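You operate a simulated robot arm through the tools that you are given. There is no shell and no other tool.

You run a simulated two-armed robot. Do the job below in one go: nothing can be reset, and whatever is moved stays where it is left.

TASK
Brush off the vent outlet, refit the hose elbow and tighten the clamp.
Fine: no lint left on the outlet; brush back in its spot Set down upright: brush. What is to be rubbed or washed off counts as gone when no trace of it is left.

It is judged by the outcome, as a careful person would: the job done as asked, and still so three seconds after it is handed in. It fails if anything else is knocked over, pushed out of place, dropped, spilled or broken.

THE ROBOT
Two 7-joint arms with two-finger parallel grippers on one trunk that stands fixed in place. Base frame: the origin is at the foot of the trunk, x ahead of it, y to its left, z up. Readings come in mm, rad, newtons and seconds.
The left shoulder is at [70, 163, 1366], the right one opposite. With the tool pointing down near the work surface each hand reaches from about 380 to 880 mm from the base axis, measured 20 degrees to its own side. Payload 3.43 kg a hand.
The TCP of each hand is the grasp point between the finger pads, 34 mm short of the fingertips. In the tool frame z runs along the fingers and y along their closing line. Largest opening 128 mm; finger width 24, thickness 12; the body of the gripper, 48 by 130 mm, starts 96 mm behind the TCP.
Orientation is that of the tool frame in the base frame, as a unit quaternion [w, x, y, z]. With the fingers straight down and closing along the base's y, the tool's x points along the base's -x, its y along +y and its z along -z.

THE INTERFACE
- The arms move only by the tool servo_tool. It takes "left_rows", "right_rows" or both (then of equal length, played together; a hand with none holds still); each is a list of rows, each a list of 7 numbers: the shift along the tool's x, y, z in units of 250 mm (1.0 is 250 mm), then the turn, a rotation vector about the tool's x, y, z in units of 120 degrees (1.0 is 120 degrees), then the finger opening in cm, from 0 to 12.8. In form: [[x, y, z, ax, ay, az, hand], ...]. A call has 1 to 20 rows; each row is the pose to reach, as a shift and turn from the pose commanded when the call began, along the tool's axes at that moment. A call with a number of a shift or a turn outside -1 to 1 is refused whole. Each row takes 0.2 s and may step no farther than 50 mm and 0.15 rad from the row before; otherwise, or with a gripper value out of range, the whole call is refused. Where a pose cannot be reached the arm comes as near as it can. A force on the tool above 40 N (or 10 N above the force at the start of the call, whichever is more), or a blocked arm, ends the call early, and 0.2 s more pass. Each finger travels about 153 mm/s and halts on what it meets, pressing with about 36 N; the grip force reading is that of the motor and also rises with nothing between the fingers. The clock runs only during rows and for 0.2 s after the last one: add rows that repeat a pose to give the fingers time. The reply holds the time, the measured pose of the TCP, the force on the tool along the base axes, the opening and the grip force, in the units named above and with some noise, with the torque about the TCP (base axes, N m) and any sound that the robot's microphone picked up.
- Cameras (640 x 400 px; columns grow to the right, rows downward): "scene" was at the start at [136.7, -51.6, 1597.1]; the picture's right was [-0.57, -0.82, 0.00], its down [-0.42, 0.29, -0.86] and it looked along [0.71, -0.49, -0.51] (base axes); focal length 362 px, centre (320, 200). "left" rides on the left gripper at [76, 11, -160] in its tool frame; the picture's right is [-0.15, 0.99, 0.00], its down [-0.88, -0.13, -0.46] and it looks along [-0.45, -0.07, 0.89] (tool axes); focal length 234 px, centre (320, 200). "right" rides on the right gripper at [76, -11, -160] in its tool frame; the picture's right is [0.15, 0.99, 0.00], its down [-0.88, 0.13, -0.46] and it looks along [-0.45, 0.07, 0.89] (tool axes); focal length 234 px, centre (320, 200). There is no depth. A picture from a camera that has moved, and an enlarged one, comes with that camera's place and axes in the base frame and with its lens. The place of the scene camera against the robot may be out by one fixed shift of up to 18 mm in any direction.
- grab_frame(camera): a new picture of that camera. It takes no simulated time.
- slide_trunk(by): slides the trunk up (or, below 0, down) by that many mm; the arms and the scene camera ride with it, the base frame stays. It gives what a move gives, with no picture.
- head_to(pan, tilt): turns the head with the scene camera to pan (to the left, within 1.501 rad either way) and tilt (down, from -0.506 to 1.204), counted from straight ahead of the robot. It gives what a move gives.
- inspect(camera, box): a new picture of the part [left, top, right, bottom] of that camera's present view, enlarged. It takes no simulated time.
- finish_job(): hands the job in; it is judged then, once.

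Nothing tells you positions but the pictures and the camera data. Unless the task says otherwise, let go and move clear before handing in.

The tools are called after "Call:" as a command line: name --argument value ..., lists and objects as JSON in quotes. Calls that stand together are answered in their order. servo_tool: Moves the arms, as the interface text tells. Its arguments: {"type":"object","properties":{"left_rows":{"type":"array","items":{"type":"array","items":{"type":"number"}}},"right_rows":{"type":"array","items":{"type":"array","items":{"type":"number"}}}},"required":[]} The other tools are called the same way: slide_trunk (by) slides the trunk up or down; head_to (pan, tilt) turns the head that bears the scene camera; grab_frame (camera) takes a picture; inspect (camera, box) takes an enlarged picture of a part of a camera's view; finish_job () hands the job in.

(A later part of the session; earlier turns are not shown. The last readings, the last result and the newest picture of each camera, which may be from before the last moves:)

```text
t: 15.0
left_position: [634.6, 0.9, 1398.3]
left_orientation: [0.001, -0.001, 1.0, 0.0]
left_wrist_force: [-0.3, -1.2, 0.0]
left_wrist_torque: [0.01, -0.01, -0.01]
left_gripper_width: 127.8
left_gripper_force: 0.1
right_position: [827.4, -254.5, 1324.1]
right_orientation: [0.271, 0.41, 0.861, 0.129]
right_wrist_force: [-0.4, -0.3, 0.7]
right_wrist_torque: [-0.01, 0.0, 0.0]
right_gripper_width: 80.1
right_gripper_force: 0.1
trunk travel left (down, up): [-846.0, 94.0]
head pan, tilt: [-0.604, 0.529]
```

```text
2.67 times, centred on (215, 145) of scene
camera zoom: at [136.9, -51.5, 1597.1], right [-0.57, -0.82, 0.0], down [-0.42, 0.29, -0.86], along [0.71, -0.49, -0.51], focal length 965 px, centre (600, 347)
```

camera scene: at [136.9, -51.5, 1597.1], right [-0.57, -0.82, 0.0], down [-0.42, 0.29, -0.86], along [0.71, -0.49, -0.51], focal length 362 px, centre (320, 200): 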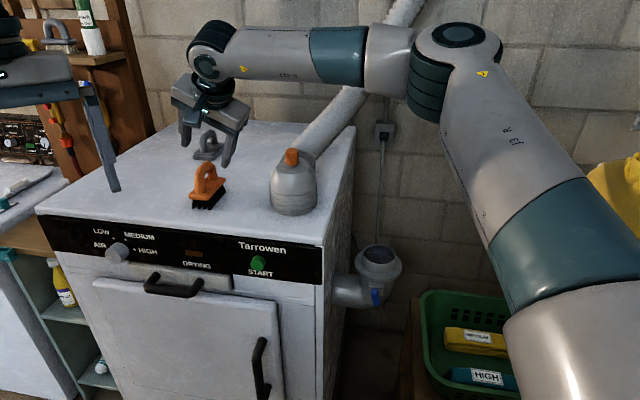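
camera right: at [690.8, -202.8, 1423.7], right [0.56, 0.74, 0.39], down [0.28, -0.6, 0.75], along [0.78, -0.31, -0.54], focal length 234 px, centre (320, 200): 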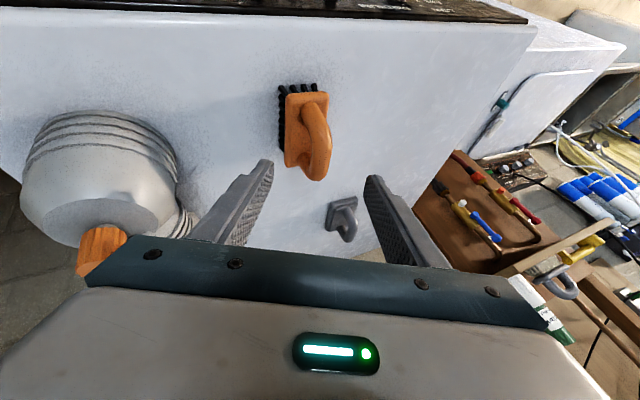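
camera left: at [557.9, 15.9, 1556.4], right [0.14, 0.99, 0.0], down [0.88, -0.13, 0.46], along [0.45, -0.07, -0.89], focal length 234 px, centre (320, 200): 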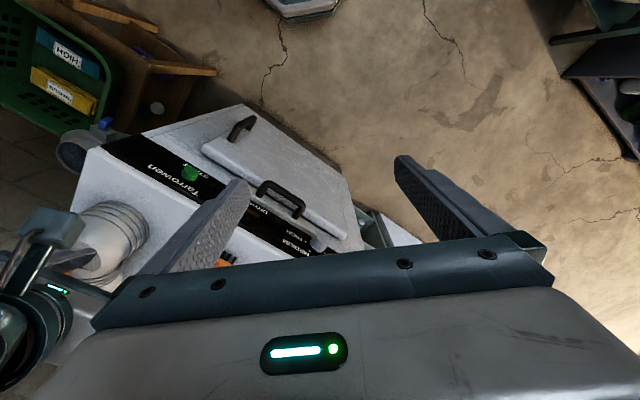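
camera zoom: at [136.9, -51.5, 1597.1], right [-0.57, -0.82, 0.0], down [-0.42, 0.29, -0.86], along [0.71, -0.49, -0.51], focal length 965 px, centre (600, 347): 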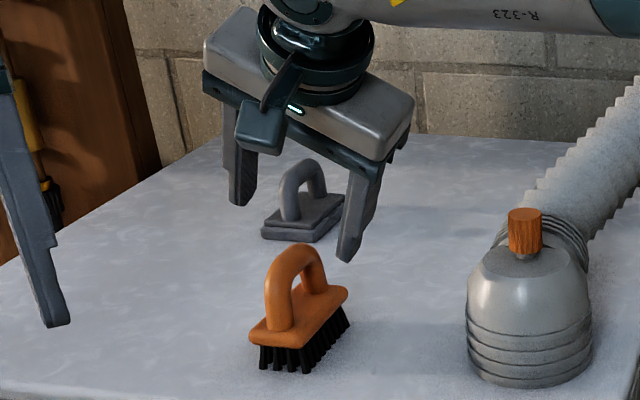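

The roll works. The brush plate centre is now [882, -257, 1200] and the handle bar centre is at z≈1252, so I'll narrow the fingers and move in along the finger axis, stopping just before closing.

Call:
servo_tool --right_rows '[[-0.016, 0.004, 0, 0, 0, 0, 4.8], [-0.016, 0.004, 0.06, 0, 0, 0, 4.8], [-0.016, 0.004, 0.14, 0, 0, 0, 4.8], [-0.016, 0.004, 0.2, 0, 0, 0, 4.8], [-0.016, 0.004, 0.26, 0, 0, 0, 4.8], [-0.016, 0.004, 0.3, 0, 0, 0, 4.8], [-0.016, 0.004, 0.3, 0, 0, 0, 4.8]]'

Call:
grab_frame --camera "right"

Call:
inspect --camera "scene" --box '[160, 70, 270, 220]'

```text
t: 16.6
left_position: [629.1, 3.6, 1399.8]
left_orientation: [0.001, -0.002, 1.0, 0.0]
left_wrist_force: [0.0, 1.2, 0.0]
left_wrist_torque: [0.02, 0.01, -0.02]
left_gripper_width: 127.7
left_gripper_force: 0.0
right_position: [838.4, -274.2, 1280.4]
right_orientation: [0.276, 0.41, 0.859, 0.133]
right_wrist_force: [2.6, -0.3, 35.7]
right_wrist_torque: [1.01, -1.23, 0.03]
right_gripper_width: 58.1
right_gripper_force: 8.9
right hand out of reach, approached as far as the arm can: row 2, 3, 4, 5, 6, 7
trunk travel left (down, up): [-846.0, 94.0]
head pan, tilt: [-0.604, 0.529]
```

```text
taken
camera right: at [699.3, -223.0, 1378.5], right [0.55, 0.74, 0.39], down [0.27, -0.6, 0.75], along [0.79, -0.31, -0.53], focal length 234 px, centre (320, 200)
```

right: 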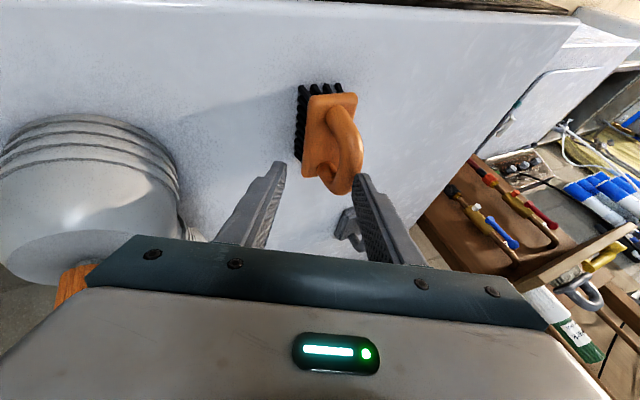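

```text
2.67 times, centred on (215, 145) of scene
camera zoom: at [130.6, -49.8, 1598.1], right [-0.57, -0.82, 0.0], down [-0.41, 0.29, -0.87], along [0.71, -0.49, -0.5], focal length 965 px, centre (600, 347)
```

zoom: 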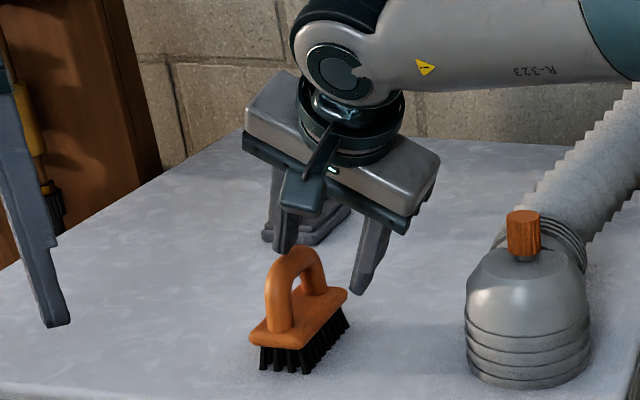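

The arm ran out of reach near the end, drifted sideways, and a finger pressed on the handle (about 36 N). I'm backing off right away.

Call:
servo_tool --right_rows '[[0, 0, -0.1, 0, 0, 0, 6.0], [0, 0, -0.2, 0, 0, 0, 8.0], [0, 0, -0.3, 0, 0, 0, 8.0], [0, 0, -0.36, 0, 0, 0, 8.0]]'

Call:
grab_frame --camera "right"

Call:
grab_frame --camera "scene"

```text
t: 17.6
left_position: [634.8, 1.5, 1398.1]
left_orientation: [-0.001, -0.001, 1.0, 0.0]
left_wrist_force: [0.0, -0.2, 0.3]
left_wrist_torque: [-0.02, 0.01, 0.0]
left_gripper_width: 127.8
left_gripper_force: 0.0
right_position: [791.9, -277.8, 1341.2]
right_orientation: [0.27, 0.411, 0.861, 0.128]
right_wrist_force: [0.1, -0.7, 0.6]
right_wrist_torque: [-0.02, 0.0, -0.04]
right_gripper_width: 80.1
right_gripper_force: 0.1
trunk travel left (down, up): [-846.0, 94.0]
head pan, tilt: [-0.604, 0.529]
```

```text
taken
camera right: at [654.7, -226.8, 1441.2], right [0.56, 0.74, 0.38], down [0.28, -0.6, 0.75], along [0.78, -0.31, -0.54], focal length 234 px, centre (320, 200)
```

right: 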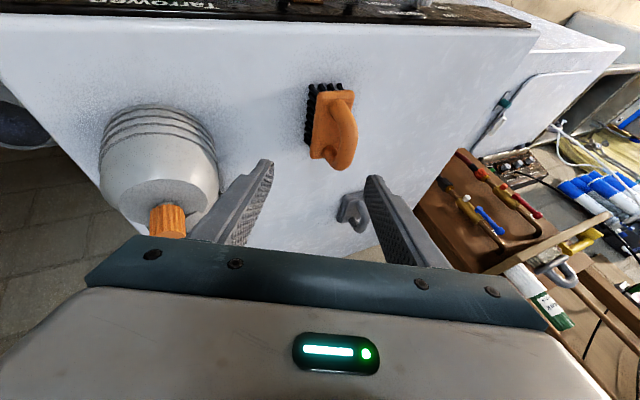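

```text
taken
camera scene: at [137.7, -51.7, 1597.0], right [-0.57, -0.82, 0.0], down [-0.42, 0.29, -0.86], along [0.71, -0.49, -0.51], focal length 362 px, centre (320, 200)
```

scene: 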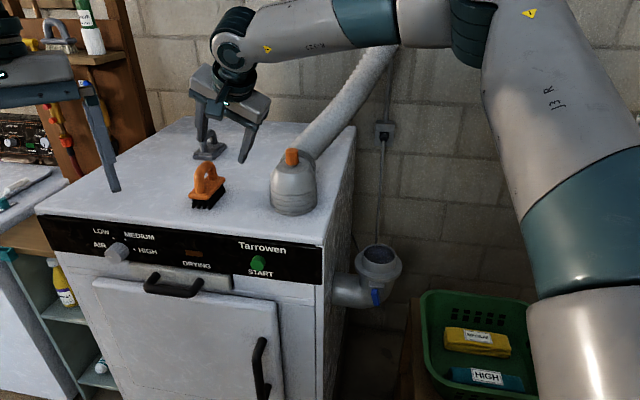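

The brush still stands where it was. The arm is working too close to shoulder height, so I'll raise the trunk to its top and try again from there.

Call:
slide_trunk --by 92

Call:
grab_frame --camera "right"

Call:
grab_frame --camera "scene"

```text
t: 18.9
left_position: [633.8, 2.6, 1489.8]
left_orientation: [0.0, -0.001, 1.0, 0.0]
left_wrist_force: [-0.1, -0.2, 0.6]
left_wrist_torque: [0.04, 0.03, 0.01]
left_gripper_width: 127.7
left_gripper_force: 0.0
right_position: [791.6, -278.5, 1435.0]
right_orientation: [0.271, 0.41, 0.862, 0.128]
right_wrist_force: [-0.6, 0.1, -0.5]
right_wrist_torque: [0.03, -0.02, -0.04]
right_gripper_width: 80.1
right_gripper_force: 0.1
trunk travel left (down, up): [-938.0, 2.0]
head pan, tilt: [-0.604, 0.529]
```

```text
taken
camera right: at [654.2, -226.5, 1534.1], right [0.56, 0.74, 0.38], down [0.28, -0.6, 0.75], along [0.78, -0.31, -0.54], focal length 234 px, centre (320, 200)
```

right: 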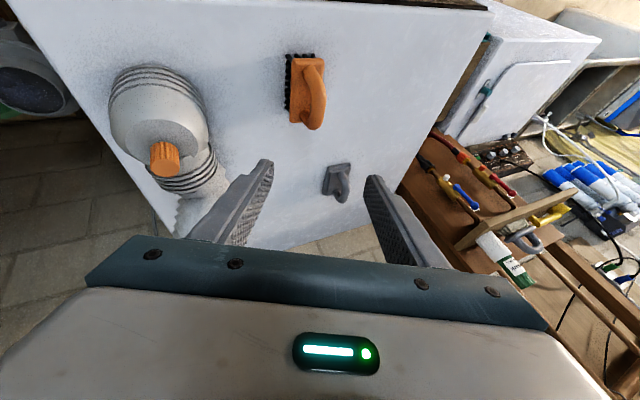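

```text
taken
camera scene: at [137.0, -51.6, 1689.1], right [-0.57, -0.82, 0.0], down [-0.42, 0.29, -0.86], along [0.71, -0.49, -0.51], focal length 362 px, centre (320, 200)
```

scene: 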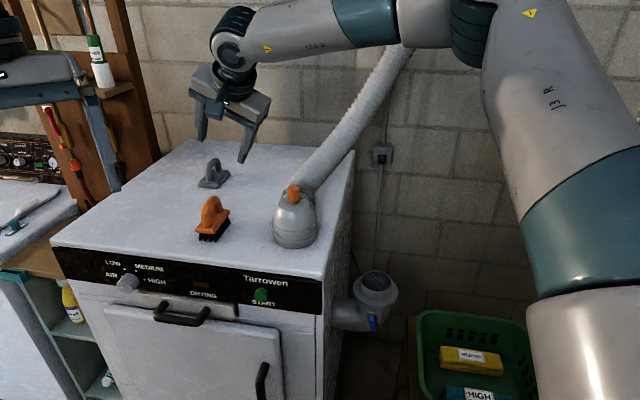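

Call:
inspect --camera "right" --box '[250, 30, 360, 150]'

Call:
inspect --camera "scene" --box '[160, 140, 350, 270]'

```text
3.33 times, centred on (305, 90) of right
camera zoom: at [654.2, -226.5, 1534.1], right [0.56, 0.74, 0.38], down [0.28, -0.6, 0.75], along [0.78, -0.31, -0.54], focal length 781 px, centre (370, 567)
```

zoom: 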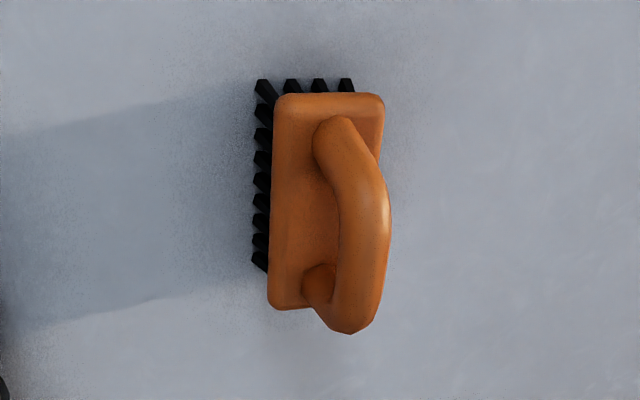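

```text
3.08 times, centred on (255, 205) of scene
camera zoom: at [137.0, -51.6, 1689.1], right [-0.57, -0.82, 0.0], down [-0.42, 0.29, -0.86], along [0.71, -0.49, -0.51], focal length 1113 px, centre (520, 185)
```

zoom: 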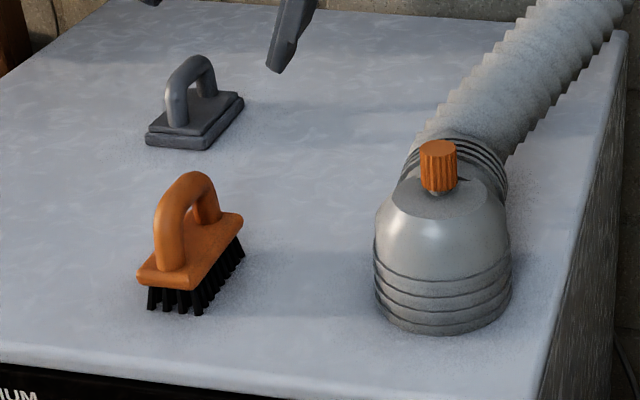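

The brush is unmoved, with its corners matching the earlier ones within 2 mm. I'll go back to the pre-grasp point with the trunk raised and check reach before committing.

Call:
servo_tool --right_rows '[[0.03, -0.01, 0.09, 0, 0, 0, 7.0], [0.06, -0.02, 0.18, 0, 0, 0, 6.0], [0.09, -0.03, 0.27, 0, 0, 0, 4.8], [0.12, -0.04, 0.36, 0, 0, 0, 4.8], [0.144, -0.042, 0.447, 0, 0, 0, 4.8], [0.144, -0.042, 0.447, 0, 0, 0, 4.8]]'

Call:
grab_frame --camera "right"

Call:
grab_frame --camera "scene"

```text
t: 20.3
left_position: [633.2, 2.0, 1489.7]
left_orientation: [-0.001, -0.001, 1.0, 0.0]
left_wrist_force: [0.1, -0.7, 0.0]
left_wrist_torque: [-0.03, -0.03, 0.0]
left_gripper_width: 128.0
left_gripper_force: 0.2
right_position: [823.5, -260.6, 1325.3]
right_orientation: [0.271, 0.41, 0.861, 0.129]
right_wrist_force: [0.9, -0.3, -0.6]
right_wrist_torque: [0.02, 0.02, 0.0]
right_gripper_width: 48.0
right_gripper_force: 0.1
right hand out of reach, approached as far as the arm can: row 5, 6
trunk travel left (down, up): [-938.0, 2.0]
head pan, tilt: [-0.604, 0.529]
```

```text
taken
camera right: at [685.9, -209.4, 1424.0], right [0.55, 0.74, 0.39], down [0.28, -0.6, 0.75], along [0.79, -0.31, -0.54], focal length 234 px, centre (320, 200)
```

right: 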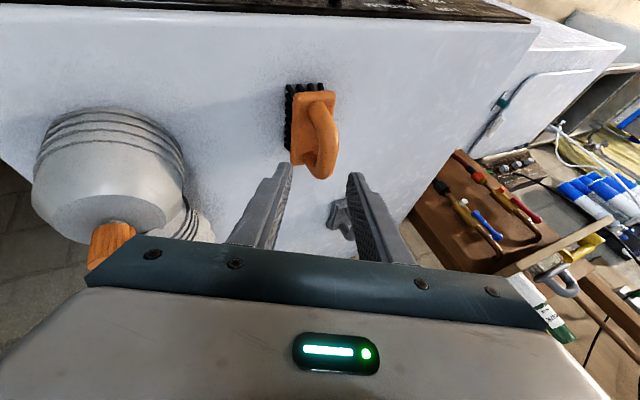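

```text
taken
camera scene: at [136.2, -51.5, 1689.2], right [-0.57, -0.82, 0.0], down [-0.42, 0.29, -0.86], along [0.71, -0.49, -0.5], focal length 362 px, centre (320, 200)
```

scene: 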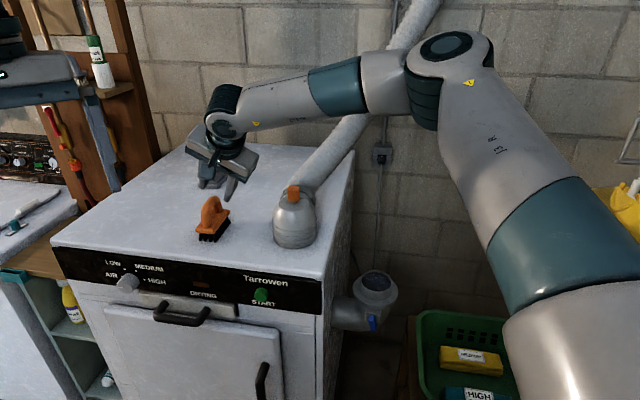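

The arm still stops short at positive roll, which points to the last wrist joint nearing its limit. I'll back off and flip the hand 180° about the finger axis; that is an equivalent grasp with far more joint margin.

Call:
servo_tool --right_rows '[[0, 0, -0.16, 0, 0, -0.067, 8], [0, 0, -0.3, 0, 0, -0.134, 8], [0, 0, -0.4, 0, 0, -0.201, 8], [0, 0, -0.4, 0, 0, -0.268, 8], [0, 0, -0.4, 0, 0, -0.335, 8], [0, 0, -0.4, 0, 0, -0.402, 8], [0, 0, -0.4, 0, 0, -0.469, 8], [0, 0, -0.4, 0, 0, -0.536, 8], [0, 0, -0.4, 0, 0, -0.603, 8], [0, 0, -0.4, 0, 0, -0.67, 8], [0, 0, -0.4, 0, 0, -0.737, 8], [0, 0, -0.4, 0, 0, -0.804, 8], [0, 0, -0.4, 0, 0, -0.871, 8], [0, 0, -0.4, 0, 0, -0.938, 8]]'

Call:
servo_tool --right_rows '[[0, 0, 0, 0, 0, -0.07, 8], [0, 0, 0, 0, 0, -0.14, 8], [0, 0, 0, 0, 0, -0.21, 8], [0, 0, 0, 0, 0, -0.28, 8], [0, 0, 0, 0, 0, -0.35, 8], [0, 0, 0, 0, 0, -0.42, 8], [0, 0, 0, 0, 0, -0.49, 8], [0, 0, 0, 0, 0, -0.562, 8], [0, 0, 0, 0, 0, -0.562, 8]]'

Call:
grab_frame --camera "right"

Call:
grab_frame --camera "scene"

```text
t: 23.3
left_position: [633.8, 2.1, 1489.7]
left_orientation: [0.0, -0.001, 1.0, 0.0]
left_wrist_force: [0.4, -0.5, 0.2]
left_wrist_torque: [0.03, -0.02, 0.01]
left_gripper_width: 127.8
left_gripper_force: 0.1
right_position: [769.2, -259.6, 1408.9]
right_orientation: [0.273, -0.391, 0.87, -0.123]
right_wrist_force: [0.3, 0.2, 0.0]
right_wrist_torque: [0.01, 0.01, 0.0]
right_gripper_width: 80.3
right_gripper_force: 0.1
right hand out of reach, approached as far as the arm can: row 13, 14
trunk travel left (down, up): [-938.0, 2.0]
head pan, tilt: [-0.604, 0.529]
```

```text
t: 25.3
left_position: [634.7, 1.5, 1490.1]
left_orientation: [0.001, -0.001, 1.0, 0.0]
left_wrist_force: [1.2, -1.4, 0.7]
left_wrist_torque: [0.01, 0.01, 0.03]
left_gripper_width: 127.9
left_gripper_force: 0.0
right_position: [659.4, -339.8, 1288.1]
right_orientation: [-0.224, 0.787, -0.501, 0.282]
right_wrist_force: [0.3, -0.2, -0.7]
right_wrist_torque: [0.0, 0.01, -0.03]
right_gripper_width: 79.9
right_gripper_force: 0.1
right hand out of reach, approached as far as the arm can: row 1, 2, 3, 4, 5, 6, 7, 8, 9
trunk travel left (down, up): [-938.0, 2.0]
head pan, tilt: [-0.604, 0.529]
```

```text
taken
camera right: at [586.4, -417.0, 1431.3], right [-0.61, -0.53, -0.6], down [-0.69, 0.72, 0.06], along [0.4, 0.45, -0.8], focal length 234 px, centre (320, 200)
```

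right: 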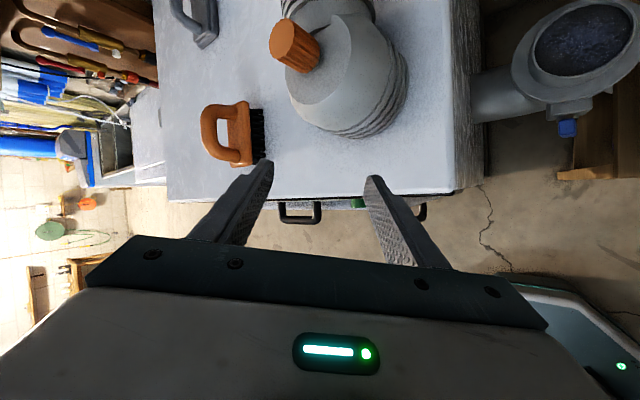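

```text
taken
camera scene: at [137.4, -52.1, 1689.1], right [-0.57, -0.82, 0.0], down [-0.42, 0.29, -0.86], along [0.71, -0.49, -0.51], focal length 362 px, centre (320, 200)
```

scene: 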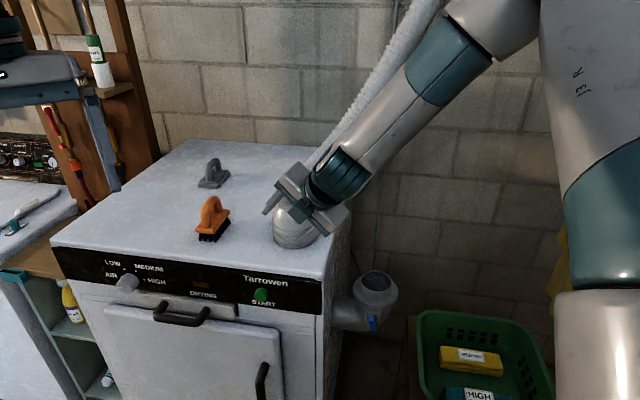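

The flip ran through a limit and the arm swung into a different posture, close to the elbow but touching nothing. I'll lift straight up first, then look.

Call:
servo_tool --right_rows '[[0.03, -0.085, -0.1, 0, 0, 0, 8], [0.06, -0.17, -0.2, 0, 0, 0, 8], [0.088, -0.254, -0.296, 0, 0, 0, 8], [0.088, -0.254, -0.296, 0, 0, 0, 8]]'

Call:
grab_frame --camera "scene"

Call:
grab_frame --camera "left"

```text
t: 26.3
left_position: [633.9, 2.7, 1490.2]
left_orientation: [0.0, -0.002, 1.0, 0.0]
left_wrist_force: [0.8, 0.1, 0.0]
left_wrist_torque: [-0.03, 0.0, -0.02]
left_gripper_width: 128.0
left_gripper_force: 0.0
right_position: [632.2, -334.4, 1349.5]
right_orientation: [-0.248, 0.778, -0.498, 0.292]
right_wrist_force: [0.8, -0.7, -0.5]
right_wrist_torque: [0.02, -0.01, -0.01]
right_gripper_width: 79.8
right_gripper_force: 0.3
right hand out of reach, approached as far as the arm can: row 1, 2, 3, 4
trunk travel left (down, up): [-938.0, 2.0]
head pan, tilt: [-0.604, 0.529]
```

```text
taken
camera scene: at [136.2, -51.3, 1689.2], right [-0.57, -0.82, 0.0], down [-0.42, 0.29, -0.86], along [0.71, -0.49, -0.5], focal length 362 px, centre (320, 200)
```

scene: 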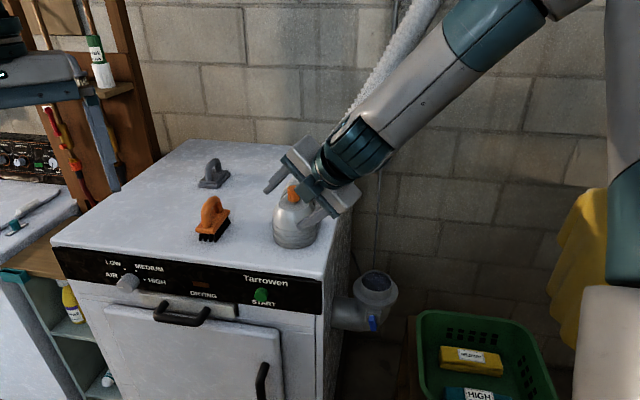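

```text
taken
camera left: at [557.8, 15.8, 1648.4], right [0.14, 0.99, 0.0], down [0.88, -0.13, 0.46], along [0.45, -0.07, -0.89], focal length 234 px, centre (320, 200)
```

left: 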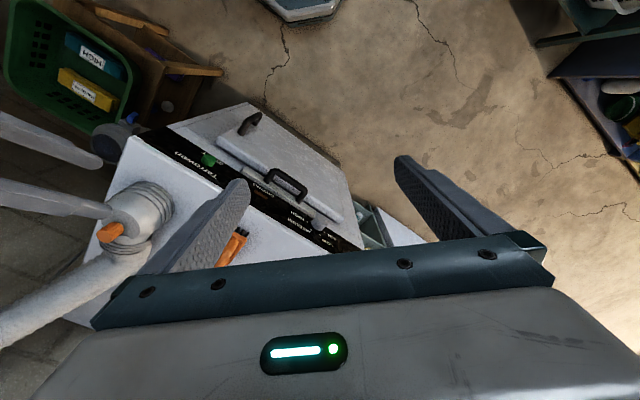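

This posture is awkward, so I'll pull the hand back toward the body and return it to the plain downward orientation there, away from everything.

Call:
servo_tool --right_rows '[[-0.045, 0.074, -0.14, 0, 0, 0, 8], [-0.09, 0.148, -0.28, 0, 0, 0, 8], [-0.135, 0.22, -0.42, 0, 0, 0, 8], [-0.18, 0.295, -0.56, 0, 0, 0, 8], [-0.225, 0.369, -0.702, 0, 0, 0, 8], [-0.225, 0.369, -0.702, -0.0225, 0.0191, 0.06, 8], [-0.225, 0.369, -0.702, -0.045, 0.0382, 0.12, 8], [-0.225, 0.369, -0.702, -0.0675, 0.0574, 0.18, 8], [-0.225, 0.369, -0.702, -0.09, 0.0765, 0.24, 8], [-0.225, 0.369, -0.702, -0.1125, 0.0956, 0.3, 8], [-0.225, 0.369, -0.702, -0.135, 0.1147, 0.36, 8], [-0.225, 0.369, -0.702, -0.1575, 0.1338, 0.42, 8], [-0.225, 0.369, -0.702, -0.18, 0.153, 0.48, 8], [-0.225, 0.369, -0.702, -0.2025, 0.1721, 0.54, 8], [-0.225, 0.369, -0.702, -0.225, 0.1912, 0.6, 8], [-0.225, 0.369, -0.702, -0.2475, 0.2103, 0.66, 8], [-0.225, 0.369, -0.702, -0.27, 0.2294, 0.72, 8], [-0.225, 0.369, -0.702, -0.2925, 0.2486, 0.78, 8], [-0.225, 0.369, -0.702, -0.315, 0.2677, 0.84, 8], [-0.225, 0.369, -0.702, -0.3376, 0.2868, 0.8996, 8]]'

Call:
grab_frame --camera "scene"

Call:
grab_frame --camera "right"

```text
t: 30.5
left_position: [635.0, 1.5, 1489.4]
left_orientation: [-0.001, -0.001, 1.0, 0.0]
left_wrist_force: [-0.4, -0.2, -0.6]
left_wrist_torque: [0.01, 0.01, 0.01]
left_gripper_width: 127.9
left_gripper_force: 0.0
right_position: [430.9, -336.0, 1398.5]
right_orientation: [-0.001, 0.001, 1.0, 0.0]
right_wrist_force: [0.7, 0.4, 0.0]
right_wrist_torque: [-0.06, -0.01, -0.02]
right_gripper_width: 80.3
right_gripper_force: 0.2
right hand out of reach, approached as far as the arm can: row 4, 5, 6, 7, 8, 9, 10, 11, 12
trunk travel left (down, up): [-938.0, 2.0]
head pan, tilt: [-0.604, 0.529]
```

```text
taken
camera scene: at [137.2, -52.0, 1689.1], right [-0.57, -0.82, 0.0], down [-0.42, 0.29, -0.86], along [0.71, -0.49, -0.51], focal length 362 px, centre (320, 200)
```

scene: 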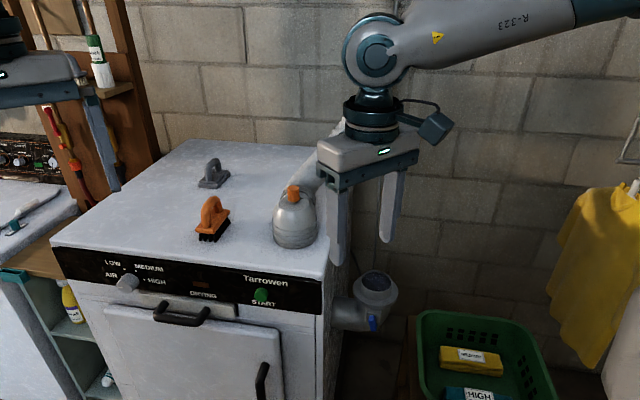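

```text
taken
camera right: at [355.5, -348.4, 1560.2], right [-0.14, 0.99, 0.0], down [0.88, 0.13, 0.45], along [0.45, 0.07, -0.89], focal length 234 px, centre (320, 200)
```

right: 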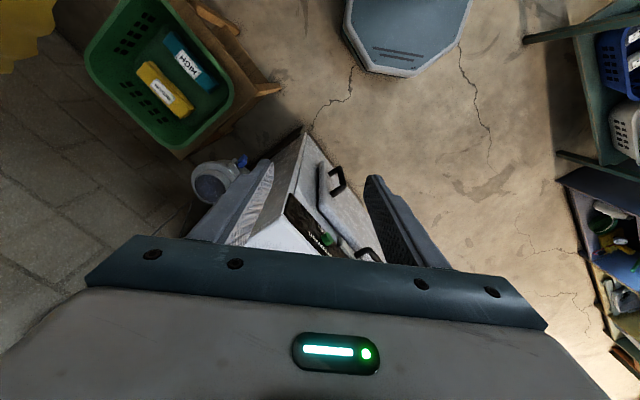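

Everything is back in order and nothing was touched. The wrist seems to prefer tilting toward the forearm's own heading, so I'll try an approach pitched forward-left by 35°, with the fingers still closing across the bar.

Call:
servo_tool --right_rows '[[-0.1, 0.003, -0.01, -0.0303, -0.0221, 0.048, 8], [-0.2, 0.006, -0.02, -0.0605, -0.0443, 0.096, 8], [-0.3, 0.009, -0.03, -0.0908, -0.0664, 0.1441, 8], [-0.4, 0.012, -0.04, -0.121, -0.0886, 0.1921, 8], [-0.5, 0.015, -0.05, -0.1513, -0.1107, 0.2401, 8], [-0.6, 0.018, -0.06, -0.1816, -0.1328, 0.2882, 8], [-0.72, 0.021, -0.07, -0.2118, -0.155, 0.3362, 8], [-0.836, 0.024, -0.088, -0.2421, -0.1771, 0.3842, 8], [-0.836, 0.024, -0.088, -0.2421, -0.1771, 0.3842, 8]]'

Call:
grab_frame --camera "scene"

```text
t: 32.5
left_position: [634.1, 3.2, 1490.6]
left_orientation: [0.0, -0.001, 1.0, 0.0]
left_wrist_force: [-0.1, 0.7, -0.1]
left_wrist_torque: [-0.03, -0.01, -0.01]
left_gripper_width: 128.1
left_gripper_force: 0.1
right_position: [640.0, -332.0, 1421.1]
right_orientation: [0.177, 0.386, 0.872, 0.242]
right_wrist_force: [0.0, -0.5, -0.4]
right_wrist_torque: [-0.03, -0.03, 0.0]
right_gripper_width: 80.1
right_gripper_force: 0.2
trunk travel left (down, up): [-938.0, 2.0]
head pan, tilt: [-0.604, 0.529]
```

```text
taken
camera scene: at [136.4, -51.8, 1689.2], right [-0.57, -0.82, 0.0], down [-0.42, 0.29, -0.86], along [0.71, -0.49, -0.51], focal length 362 px, centre (320, 200)
```

scene: 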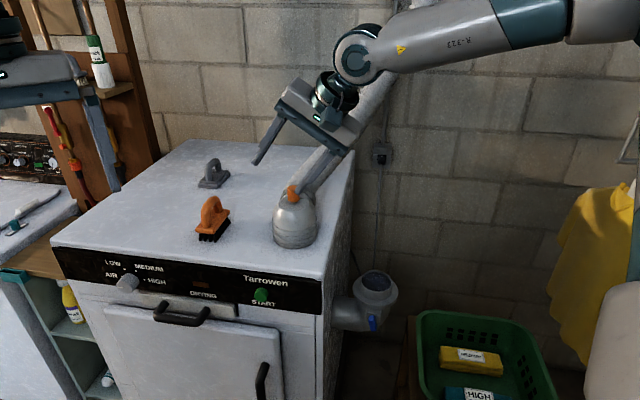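

Call:
servo_tool --right_rows '[[-0.052, 0.062, 0.125, 0, 0, 0, 7], [-0.104, 0.124, 0.25, 0, 0, 0, 6], [-0.156, 0.185, 0.375, 0, 0, 0, 5], [-0.208, 0.247, 0.5, 0, 0, 0, 5], [-0.26, 0.309, 0.625, 0, 0, 0, 5], [-0.311, 0.37, 0.749, 0, 0, 0, 5], [-0.311, 0.37, 0.749, 0, 0, 0, 5]]'

Call:
grab_frame --camera "scene"

Call:
grab_frame --camera "right"

```text
t: 34.1
left_position: [633.4, 2.1, 1490.1]
left_orientation: [0.0, -0.001, 1.0, 0.0]
left_wrist_force: [0.0, 0.4, -1.1]
left_wrist_torque: [0.02, -0.04, 0.0]
left_gripper_width: 128.2
left_gripper_force: 0.1
right_position: [836.0, -282.8, 1329.6]
right_orientation: [0.178, 0.385, 0.873, 0.242]
right_wrist_force: [-0.6, 0.5, 0.0]
right_wrist_torque: [-0.02, 0.0, 0.0]
right_gripper_width: 50.1
right_gripper_force: 0.0
trunk travel left (down, up): [-938.0, 2.0]
head pan, tilt: [-0.604, 0.529]
```

```text
taken
camera scene: at [136.0, -52.2, 1689.2], right [-0.57, -0.82, 0.0], down [-0.42, 0.29, -0.86], along [0.71, -0.49, -0.51], focal length 362 px, centre (320, 200)
```

scene: 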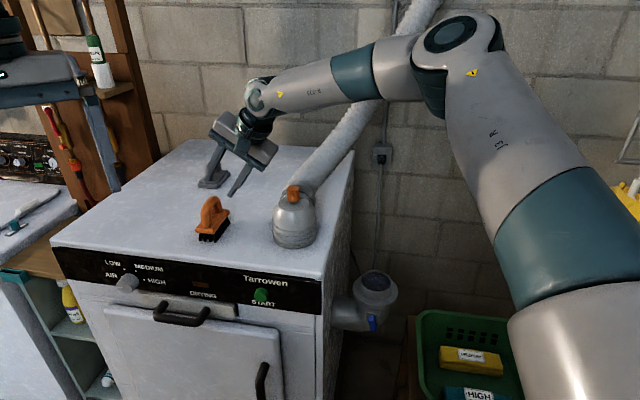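

```text
taken
camera right: at [701.6, -277.8, 1445.9], right [0.49, 0.69, 0.54], down [0.41, -0.72, 0.55], along [0.77, -0.05, -0.64], focal length 234 px, centre (320, 200)
```

right: 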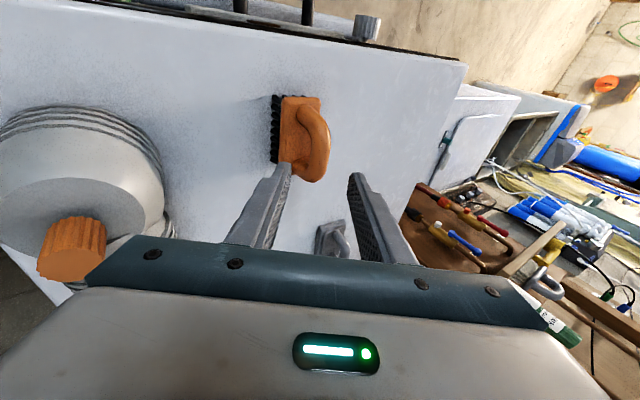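

That pose is fully reachable and the bar is centred between the fingers. I'll advance along the finger axis, watching for force.

Call:
servo_tool --right_rows '[[0, 0, 0.08, 0, 0, 0, 4.8], [0, 0, 0.16, 0, 0, 0, 4.8], [0, 0, 0.22, 0, 0, 0, 4.8], [0, 0, 0.28, 0, 0, 0, 4.8], [0, 0, 0.32, 0, 0, 0, 4.8], [0, 0, 0.345, 0, 0, 0, 4.8], [0, 0, 0.345, 0, 0, 0, 4.8]]'

Call:
grab_frame --camera "right"

Call:
inspect --camera "scene" --box '[160, 130, 320, 260]'

```text
t: 35.7
left_position: [634.3, 2.7, 1489.7]
left_orientation: [0.0, -0.001, 1.0, 0.0]
left_wrist_force: [0.5, -0.4, -0.2]
left_wrist_torque: [-0.01, 0.0, -0.01]
left_gripper_width: 127.8
left_gripper_force: 0.1
right_position: [833.6, -272.5, 1278.5]
right_orientation: [0.178, 0.384, 0.873, 0.243]
right_wrist_force: [-0.1, 0.0, 0.5]
right_wrist_torque: [0.06, 0.01, 0.03]
right_gripper_width: 48.0
right_gripper_force: 0.1
right hand out of reach, approached as far as the arm can: row 2, 3, 4, 5, 6, 7
trunk travel left (down, up): [-938.0, 2.0]
head pan, tilt: [-0.604, 0.529]
```

```text
taken
camera right: at [700.0, -268.1, 1395.2], right [0.49, 0.69, 0.54], down [0.41, -0.72, 0.55], along [0.77, -0.05, -0.64], focal length 234 px, centre (320, 200)
```

right: 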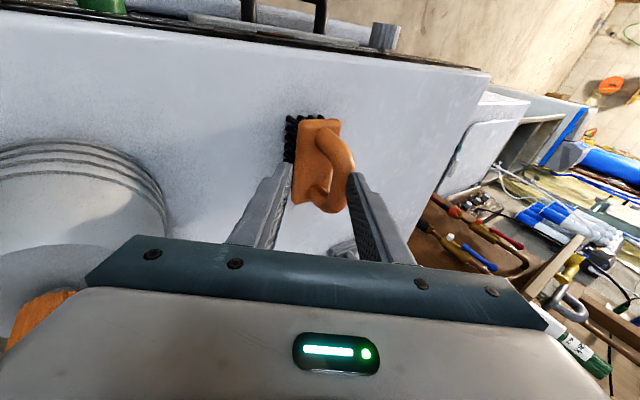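

```text
3.08 times, centred on (240, 195) of scene
camera zoom: at [136.9, -51.4, 1689.1], right [-0.57, -0.82, 0.0], down [-0.42, 0.29, -0.86], along [0.71, -0.49, -0.51], focal length 1113 px, centre (566, 215)
```

zoom: 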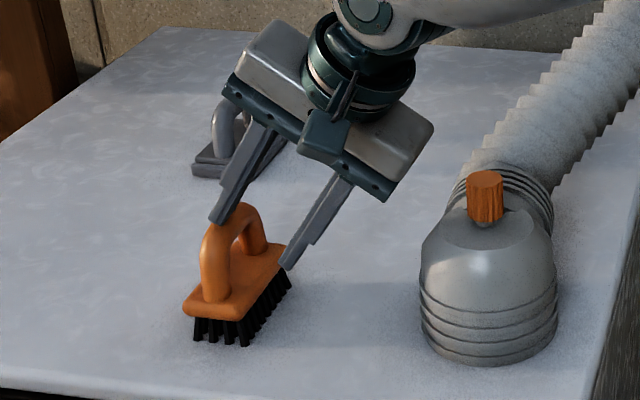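

The arm stops at x≈834 again before reaching the bar. I'll back off and test how far the hand reaches with plain yaw, to find out which rotation is costing reach.

Call:
servo_tool --right_rows '[[0, 0, -0.16, 0, 0, 0, 6], [0, 0, -0.32, 0, 0, 0, 8], [0, 0, -0.32, 0.0243, 0.0034, -0.0596, 8], [0, 0, -0.32, 0.0486, 0.0067, -0.1193, 8], [0, 0, -0.32, 0.0729, 0.0101, -0.1789, 8], [0, 0, -0.32, 0.0971, 0.0134, -0.2386, 8], [0, 0, -0.32, 0.1214, 0.0168, -0.2982, 8], [0, 0, -0.32, 0.1457, 0.0201, -0.3579, 8], [0, 0, -0.32, 0.17, 0.0235, -0.4175, 8], [0, 0, -0.32, 0.17, 0.0235, -0.4175, 8]]'

```text
t: 37.9
left_position: [635.8, 3.1, 1489.3]
left_orientation: [0.0, -0.001, 1.0, 0.0]
left_wrist_force: [-0.4, 0.7, -0.1]
left_wrist_torque: [0.03, 0.0, 0.02]
left_gripper_width: 127.9
left_gripper_force: 0.1
right_position: [796.7, -298.1, 1346.7]
right_orientation: [0.172, 0.0, 0.985, 0.0]
right_wrist_force: [0.0, 0.0, -0.6]
right_wrist_torque: [0.01, 0.04, -0.01]
right_gripper_width: 79.9
right_gripper_force: 0.1
trunk travel left (down, up): [-938.0, 2.0]
head pan, tilt: [-0.604, 0.529]
```

Call:
servo_tool --right_rows '[[-0.07, 0.04, 0.026, 0, 0, 0, 8], [-0.141, 0.08, 0.052, 0, 0, 0, 8], [-0.212, 0.12, 0.077, 0, 0, 0, 8], [-0.282, 0.16, 0.103, 0, 0, 0, 8], [-0.282, 0.16, 0.103, 0, 0, 0, 8]]'

Call:
grab_frame --camera "scene"

Call:
grab_frame --camera "right"

```text
t: 39.1
left_position: [634.3, 2.1, 1489.8]
left_orientation: [0.0, -0.001, 1.0, -0.001]
left_wrist_force: [0.2, 0.2, -0.9]
left_wrist_torque: [-0.04, -0.06, 0.01]
left_gripper_width: 128.0
left_gripper_force: 0.0
right_position: [800.7, -294.1, 1352.9]
right_orientation: [0.173, 0.0, 0.985, 0.001]
right_wrist_force: [-0.1, 0.3, 0.7]
right_wrist_torque: [0.0, -0.01, 0.0]
right_gripper_width: 79.9
right_gripper_force: 0.0
right hand out of reach, approached as far as the arm can: row 1, 2, 3, 4, 5
trunk travel left (down, up): [-938.0, 2.0]
head pan, tilt: [-0.604, 0.529]
```

```text
taken
camera scene: at [137.0, -51.5, 1689.1], right [-0.57, -0.82, 0.0], down [-0.42, 0.29, -0.86], along [0.71, -0.49, -0.51], focal length 362 px, centre (320, 200)
```

scene: 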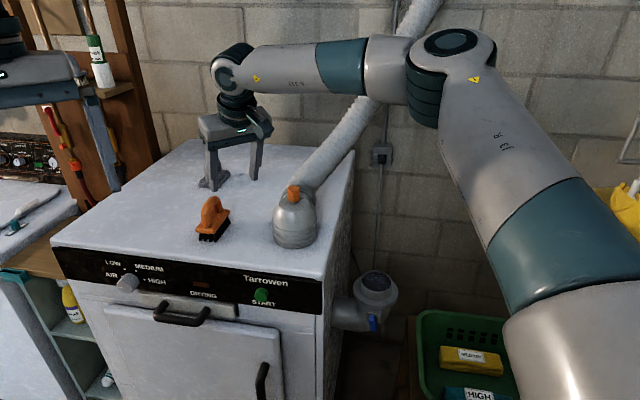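

```text
taken
camera right: at [674.2, -306.6, 1478.9], right [-0.14, 0.99, -0.05], down [0.67, 0.13, 0.73], along [0.73, 0.07, -0.68], focal length 234 px, centre (320, 200)
```

right: 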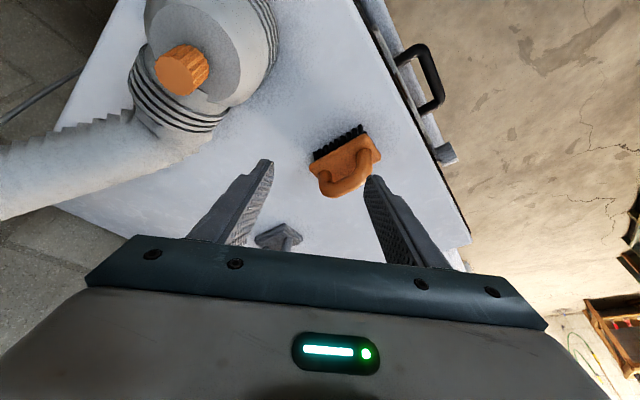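

The reach limit is the same with plain yaw, so the arm posture itself is limiting, and the elbow sits high and wide. I'll turn the left hand's camera to look at the right arm and understand it.

Call:
servo_tool --left_rows '[[0.1, 0.05, 0, 0.065, 0, 0, 12.8], [0.2, 0.1, 0, 0.13, 0, 0, 12.8], [0.3, 0.15, 0, 0.195, 0, 0, 12.8], [0.4, 0.2, 0, 0.26, 0, 0, 12.8], [0.5, 0.25, 0, 0.325, 0, 0, 12.8], [0.6, 0.3, 0, 0.39, 0, 0, 12.8], [0.7, 0.35, 0, 0.45, 0, 0, 12.8], [0.8, 0.4, 0, 0.45, 0, 0, 12.8]]'

Call:
grab_frame --camera "left"

```text
t: 40.9
left_position: [433.1, 103.0, 1492.3]
left_orientation: [0.0, -0.001, 0.89, -0.455]
left_wrist_force: [-0.7, 0.6, 1.3]
left_wrist_torque: [0.01, -0.01, 0.06]
left_gripper_width: 128.1
left_gripper_force: 0.0
right_position: [798.6, -293.6, 1353.5]
right_orientation: [0.174, 0.0, 0.985, 0.001]
right_wrist_force: [-0.1, 0.2, 0.2]
right_wrist_torque: [0.04, 0.02, -0.01]
right_gripper_width: 79.9
right_gripper_force: 0.1
trunk travel left (down, up): [-938.0, 2.0]
head pan, tilt: [-0.604, 0.529]
```

```text
taken
camera left: at [356.4, 239.7, 1574.7], right [0.15, 0.58, -0.8], down [0.88, 0.29, 0.37], along [0.45, -0.76, -0.47], focal length 234 px, centre (320, 200)
```

left: 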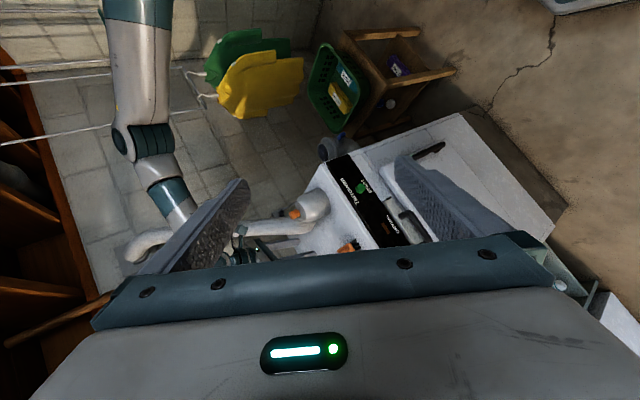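

The right arm's elbow is high and wide and only partly extended, so a different posture may reach farther. I'll bring the hand back and low in the free space in front of the dryer, letting the elbow drop, with the left arm moved aside.

Call:
servo_tool --left_rows '[[0, 0.1, -0.12, -0.06, 0, 0, 12.8], [0, 0.2, -0.24, -0.12, 0, 0, 12.8], [0, 0.3, -0.36, -0.18, 0, 0, 12.8], [0, 0.4, -0.42, -0.24, 0, 0, 12.8], [0, 0.5, -0.42, -0.3, 0, 0, 12.8], [0, 0.5, -0.42, -0.36, 0, 0, 12.8], [0, 0.5, -0.42, -0.42, 0, 0, 12.8], [0, 0.5, -0.42, -0.45, 0, 0, 12.8]]' --right_rows '[[0.15, 0.05, -0.05, 0, 0, 0, 8], [0.3, 0.12, -0.1, 0, 0, 0, 8], [0.45, 0.2, -0.1, 0, 0, 0, 8], [0.6, 0.3, -0.1, 0, 0, 0, 8], [0.75, 0.4, -0.1, 0, 0, 0, 8], [0.88, 0.5, -0.1, 0, 0, 0, 8], [0.94, 0.6, -0.1, 0, 0, 0, 8], [0.94, 0.68, -0.1, 0, 0, 0, 8]]'

Call:
grab_frame --camera "scene"

```text
t: 42.7
left_position: [434.2, 259.3, 1449.6]
left_orientation: [-0.001, -0.001, 1.0, 0.0]
left_wrist_force: [-0.6, -1.0, 0.8]
left_wrist_torque: [-0.03, -0.01, -0.02]
left_gripper_width: 128.1
left_gripper_force: 0.1
right_position: [571.7, -128.0, 1295.7]
right_orientation: [0.172, 0.0, 0.985, 0.001]
right_wrist_force: [-0.1, 0.3, -0.1]
right_wrist_torque: [0.01, 0.0, 0.0]
right_gripper_width: 80.2
right_gripper_force: 0.1
right hand out of reach, approached as far as the arm can: row 8
trunk travel left (down, up): [-938.0, 2.0]
head pan, tilt: [-0.604, 0.529]
```

```text
taken
camera scene: at [137.8, -51.5, 1689.1], right [-0.57, -0.82, 0.0], down [-0.42, 0.29, -0.86], along [0.71, -0.49, -0.51], focal length 362 px, centre (320, 200)
```

scene: 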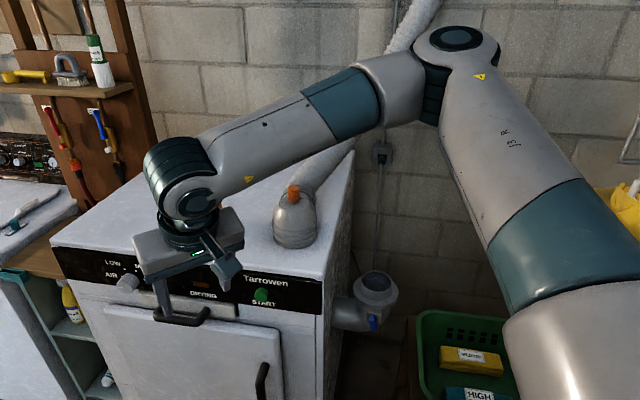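

Call:
servo_tool --right_rows '[[0.05, -0.1, 0.17, 0, 0, 0, 8], [0.1, -0.2, 0.34, 0, 0, 0, 8], [0.15, -0.25, 0.51, 0, 0, 0, 8], [0.2, -0.25, 0.68, 0, 0, 0, 8], [0.25, -0.25, 0.85, 0, 0, 0, 8], [0.3, -0.25, 1.0, 0, 0, 0, 8]]'

Call:
grab_frame --camera "scene"

```text
refused: row 1 steps farther than a row can; nothing moved
```

```text
taken
camera scene: at [137.8, -51.5, 1689.1], right [-0.57, -0.82, 0.0], down [-0.42, 0.29, -0.86], along [0.71, -0.49, -0.51], focal length 362 px, centre (320, 200)
```

scene: 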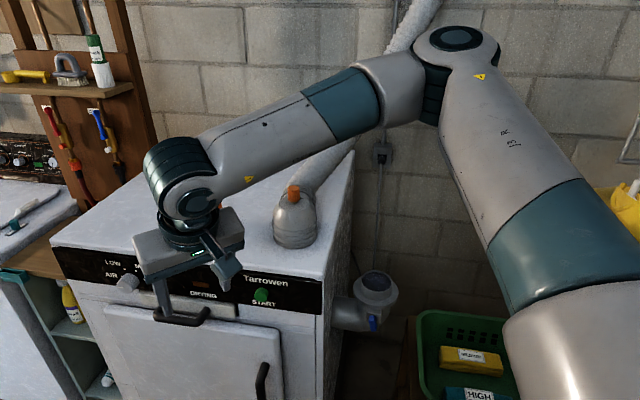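

Call:
servo_tool --right_rows '[[0.05, -0.05, 0.15, 0, 0, 0, 8], [0.1, -0.1, 0.3, 0, 0, 0, 8], [0.15, -0.15, 0.45, 0, 0, 0, 8], [0.2, -0.2, 0.6, 0, 0, 0, 8], [0.25, -0.25, 0.75, 0, 0, 0, 8], [0.3, -0.3, 0.9, 0, 0, 0, 8]]'

Call:
grab_frame --camera "scene"

```text
t: 44.1
left_position: [432.7, 259.0, 1450.6]
left_orientation: [0.0, 0.0, 1.0, 0.0]
left_wrist_force: [0.1, 0.3, 0.3]
left_wrist_torque: [0.02, -0.04, -0.03]
left_gripper_width: 127.9
left_gripper_force: 0.1
right_position: [562.6, -243.6, 1105.7]
right_orientation: [0.173, 0.0, 0.985, 0.001]
right_wrist_force: [0.9, -0.5, 0.7]
right_wrist_torque: [0.02, -0.02, 0.01]
right_gripper_width: 79.9
right_gripper_force: 0.1
right hand out of reach, approached as far as the arm can: row 2, 3, 4, 5, 6
trunk travel left (down, up): [-938.0, 2.0]
head pan, tilt: [-0.604, 0.529]
```

```text
taken
camera scene: at [136.5, -51.9, 1689.2], right [-0.57, -0.82, 0.0], down [-0.42, 0.29, -0.86], along [0.71, -0.49, -0.51], focal length 362 px, centre (320, 200)
```

scene: 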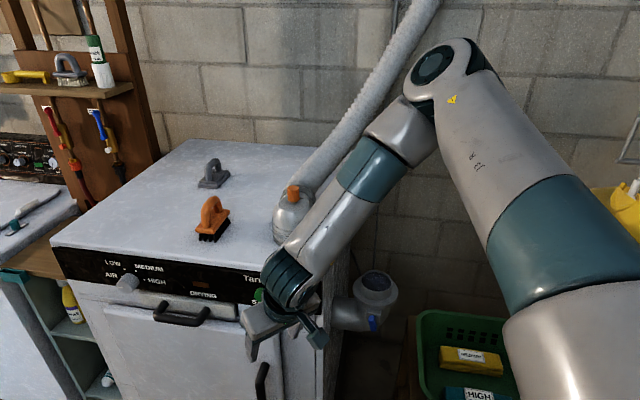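

The upper arm appears pinned at one of its limits because of the path I took. I'll retract to the starting region near the body to relax it, then come forward more directly.

Call:
servo_tool --right_rows '[[0.15, -0.02, -0.1, 0, 0.03, 0, 8], [0.3, -0.04, -0.2, 0, 0.06, 0, 8], [0.45, -0.06, -0.3, 0, 0.09, 0, 8], [0.6, -0.08, -0.4, 0, 0.12, 0, 8], [0.75, -0.1, -0.5, 0, 0.14, 0, 8], [0.9, -0.1, -0.6, 0, 0.166, 0, 8], [1.0, -0.1, -0.72, 0, 0.166, 0, 8], [1.0, -0.1, -0.84, 0, 0.166, 0, 8]]'

Call:
grab_frame --camera "scene"

```text
t: 45.9
left_position: [431.2, 260.4, 1450.3]
left_orientation: [0.001, -0.001, 1.0, -0.001]
left_wrist_force: [-0.2, -0.2, -1.2]
left_wrist_torque: [0.0, -0.02, 0.03]
left_gripper_width: 127.8
left_gripper_force: 0.1
right_position: [375.4, -284.1, 1218.7]
right_orientation: [-0.002, 0.001, 1.0, 0.001]
right_wrist_force: [-0.1, -0.4, 0.1]
right_wrist_torque: [-0.02, -0.02, 0.02]
right_gripper_width: 80.3
right_gripper_force: 0.1
right hand out of reach, approached as far as the arm can: row 4, 5, 6, 7, 8
trunk travel left (down, up): [-938.0, 2.0]
head pan, tilt: [-0.604, 0.529]
```

```text
taken
camera scene: at [133.7, -51.2, 1689.3], right [-0.57, -0.82, 0.0], down [-0.41, 0.29, -0.86], along [0.71, -0.49, -0.5], focal length 362 px, centre (320, 200)
```

scene: 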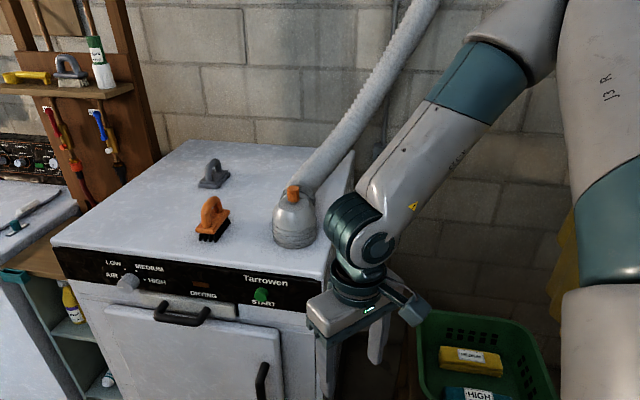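

Call:
servo_tool --right_rows '[[0.05, 0, -0.15, 0, 0, 0, 8], [0.1, 0, -0.3, 0, 0, 0, 8], [0.15, 0, -0.45, 0, 0, 0, 8], [0.2, 0, -0.6, 0, 0, 0, 8], [0.3, 0.02, -0.75, 0, 0, 0, 8], [0.4, 0.04, -0.9, 0, 0, 0, 8], [0.5, 0.06, -1.0, 0, 0, 0, 8], [0.5, 0.06, -1.0, 0, 0, 0, 8]]'

Call:
grab_frame --camera "scene"

```text
t: 47.7
left_position: [433.5, 258.9, 1449.8]
left_orientation: [-0.001, -0.001, 1.0, 0.0]
left_wrist_force: [1.5, -0.3, -0.5]
left_wrist_torque: [-0.01, 0.0, 0.0]
left_gripper_width: 128.1
left_gripper_force: 0.1
right_position: [259.3, -270.0, 1468.1]
right_orientation: [-0.002, 0.0, 1.0, 0.002]
right_wrist_force: [0.6, 0.8, -0.6]
right_wrist_torque: [-0.02, 0.0, -0.01]
right_gripper_width: 79.9
right_gripper_force: 0.1
right hand out of reach, approached as far as the arm can: row 1, 2, 3, 4, 5, 6, 7, 8
trunk travel left (down, up): [-938.0, 2.0]
head pan, tilt: [-0.604, 0.529]
```

```text
taken
camera scene: at [137.6, -51.6, 1689.1], right [-0.57, -0.82, 0.0], down [-0.42, 0.29, -0.86], along [0.71, -0.49, -0.51], focal length 362 px, centre (320, 200)
```

scene: 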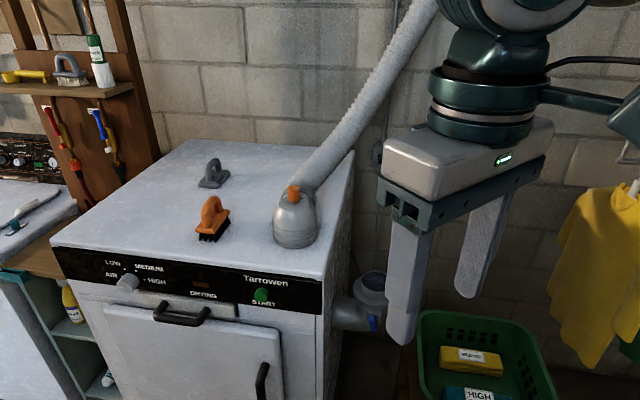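

Back near the starting pose. I'll move the left hand farther out and then bring the right hand inward and forward to see whether its elbow swings in this time.

Call:
servo_tool --left_rows '[[0, 0.15, 0, 0, 0, 0, 12.8], [0, 0.3, 0, 0, 0, 0, 12.8], [0, 0.45, 0, 0, 0, 0, 12.8], [0, 0.6, 0, 0, 0, 0, 12.8], [0, 0.75, 0, 0, 0, 0, 12.8]]' --right_rows '[[-0.1, 0.1, 0, 0, 0, 0, 8], [-0.2, 0.2, 0, 0, 0, 0, 8], [-0.3, 0.3, 0, 0, 0, 0, 8], [-0.4, 0.4, 0, 0, 0, 0, 8], [-0.5, 0.5, 0, 0, 0, 0, 8]]'

Call:
grab_frame --camera "scene"

```text
t: 48.9
left_position: [437.3, 449.5, 1449.1]
left_orientation: [-0.001, -0.001, 1.0, -0.001]
left_wrist_force: [0.2, 0.6, -0.3]
left_wrist_torque: [-0.01, 0.01, -0.03]
left_gripper_width: 127.9
left_gripper_force: 0.1
right_position: [389.1, -141.1, 1467.1]
right_orientation: [-0.001, 0.001, 1.0, 0.0]
right_wrist_force: [-0.1, -0.1, 0.3]
right_wrist_torque: [-0.04, 0.01, -0.01]
right_gripper_width: 80.3
right_gripper_force: 0.2
trunk travel left (down, up): [-938.0, 2.0]
head pan, tilt: [-0.604, 0.529]
```

```text
taken
camera scene: at [140.2, -47.8, 1689.0], right [-0.57, -0.82, 0.0], down [-0.42, 0.28, -0.86], along [0.71, -0.49, -0.51], focal length 362 px, centre (320, 200)
```

scene: 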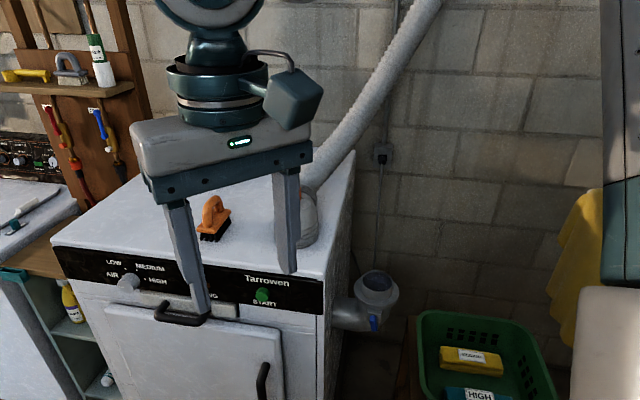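

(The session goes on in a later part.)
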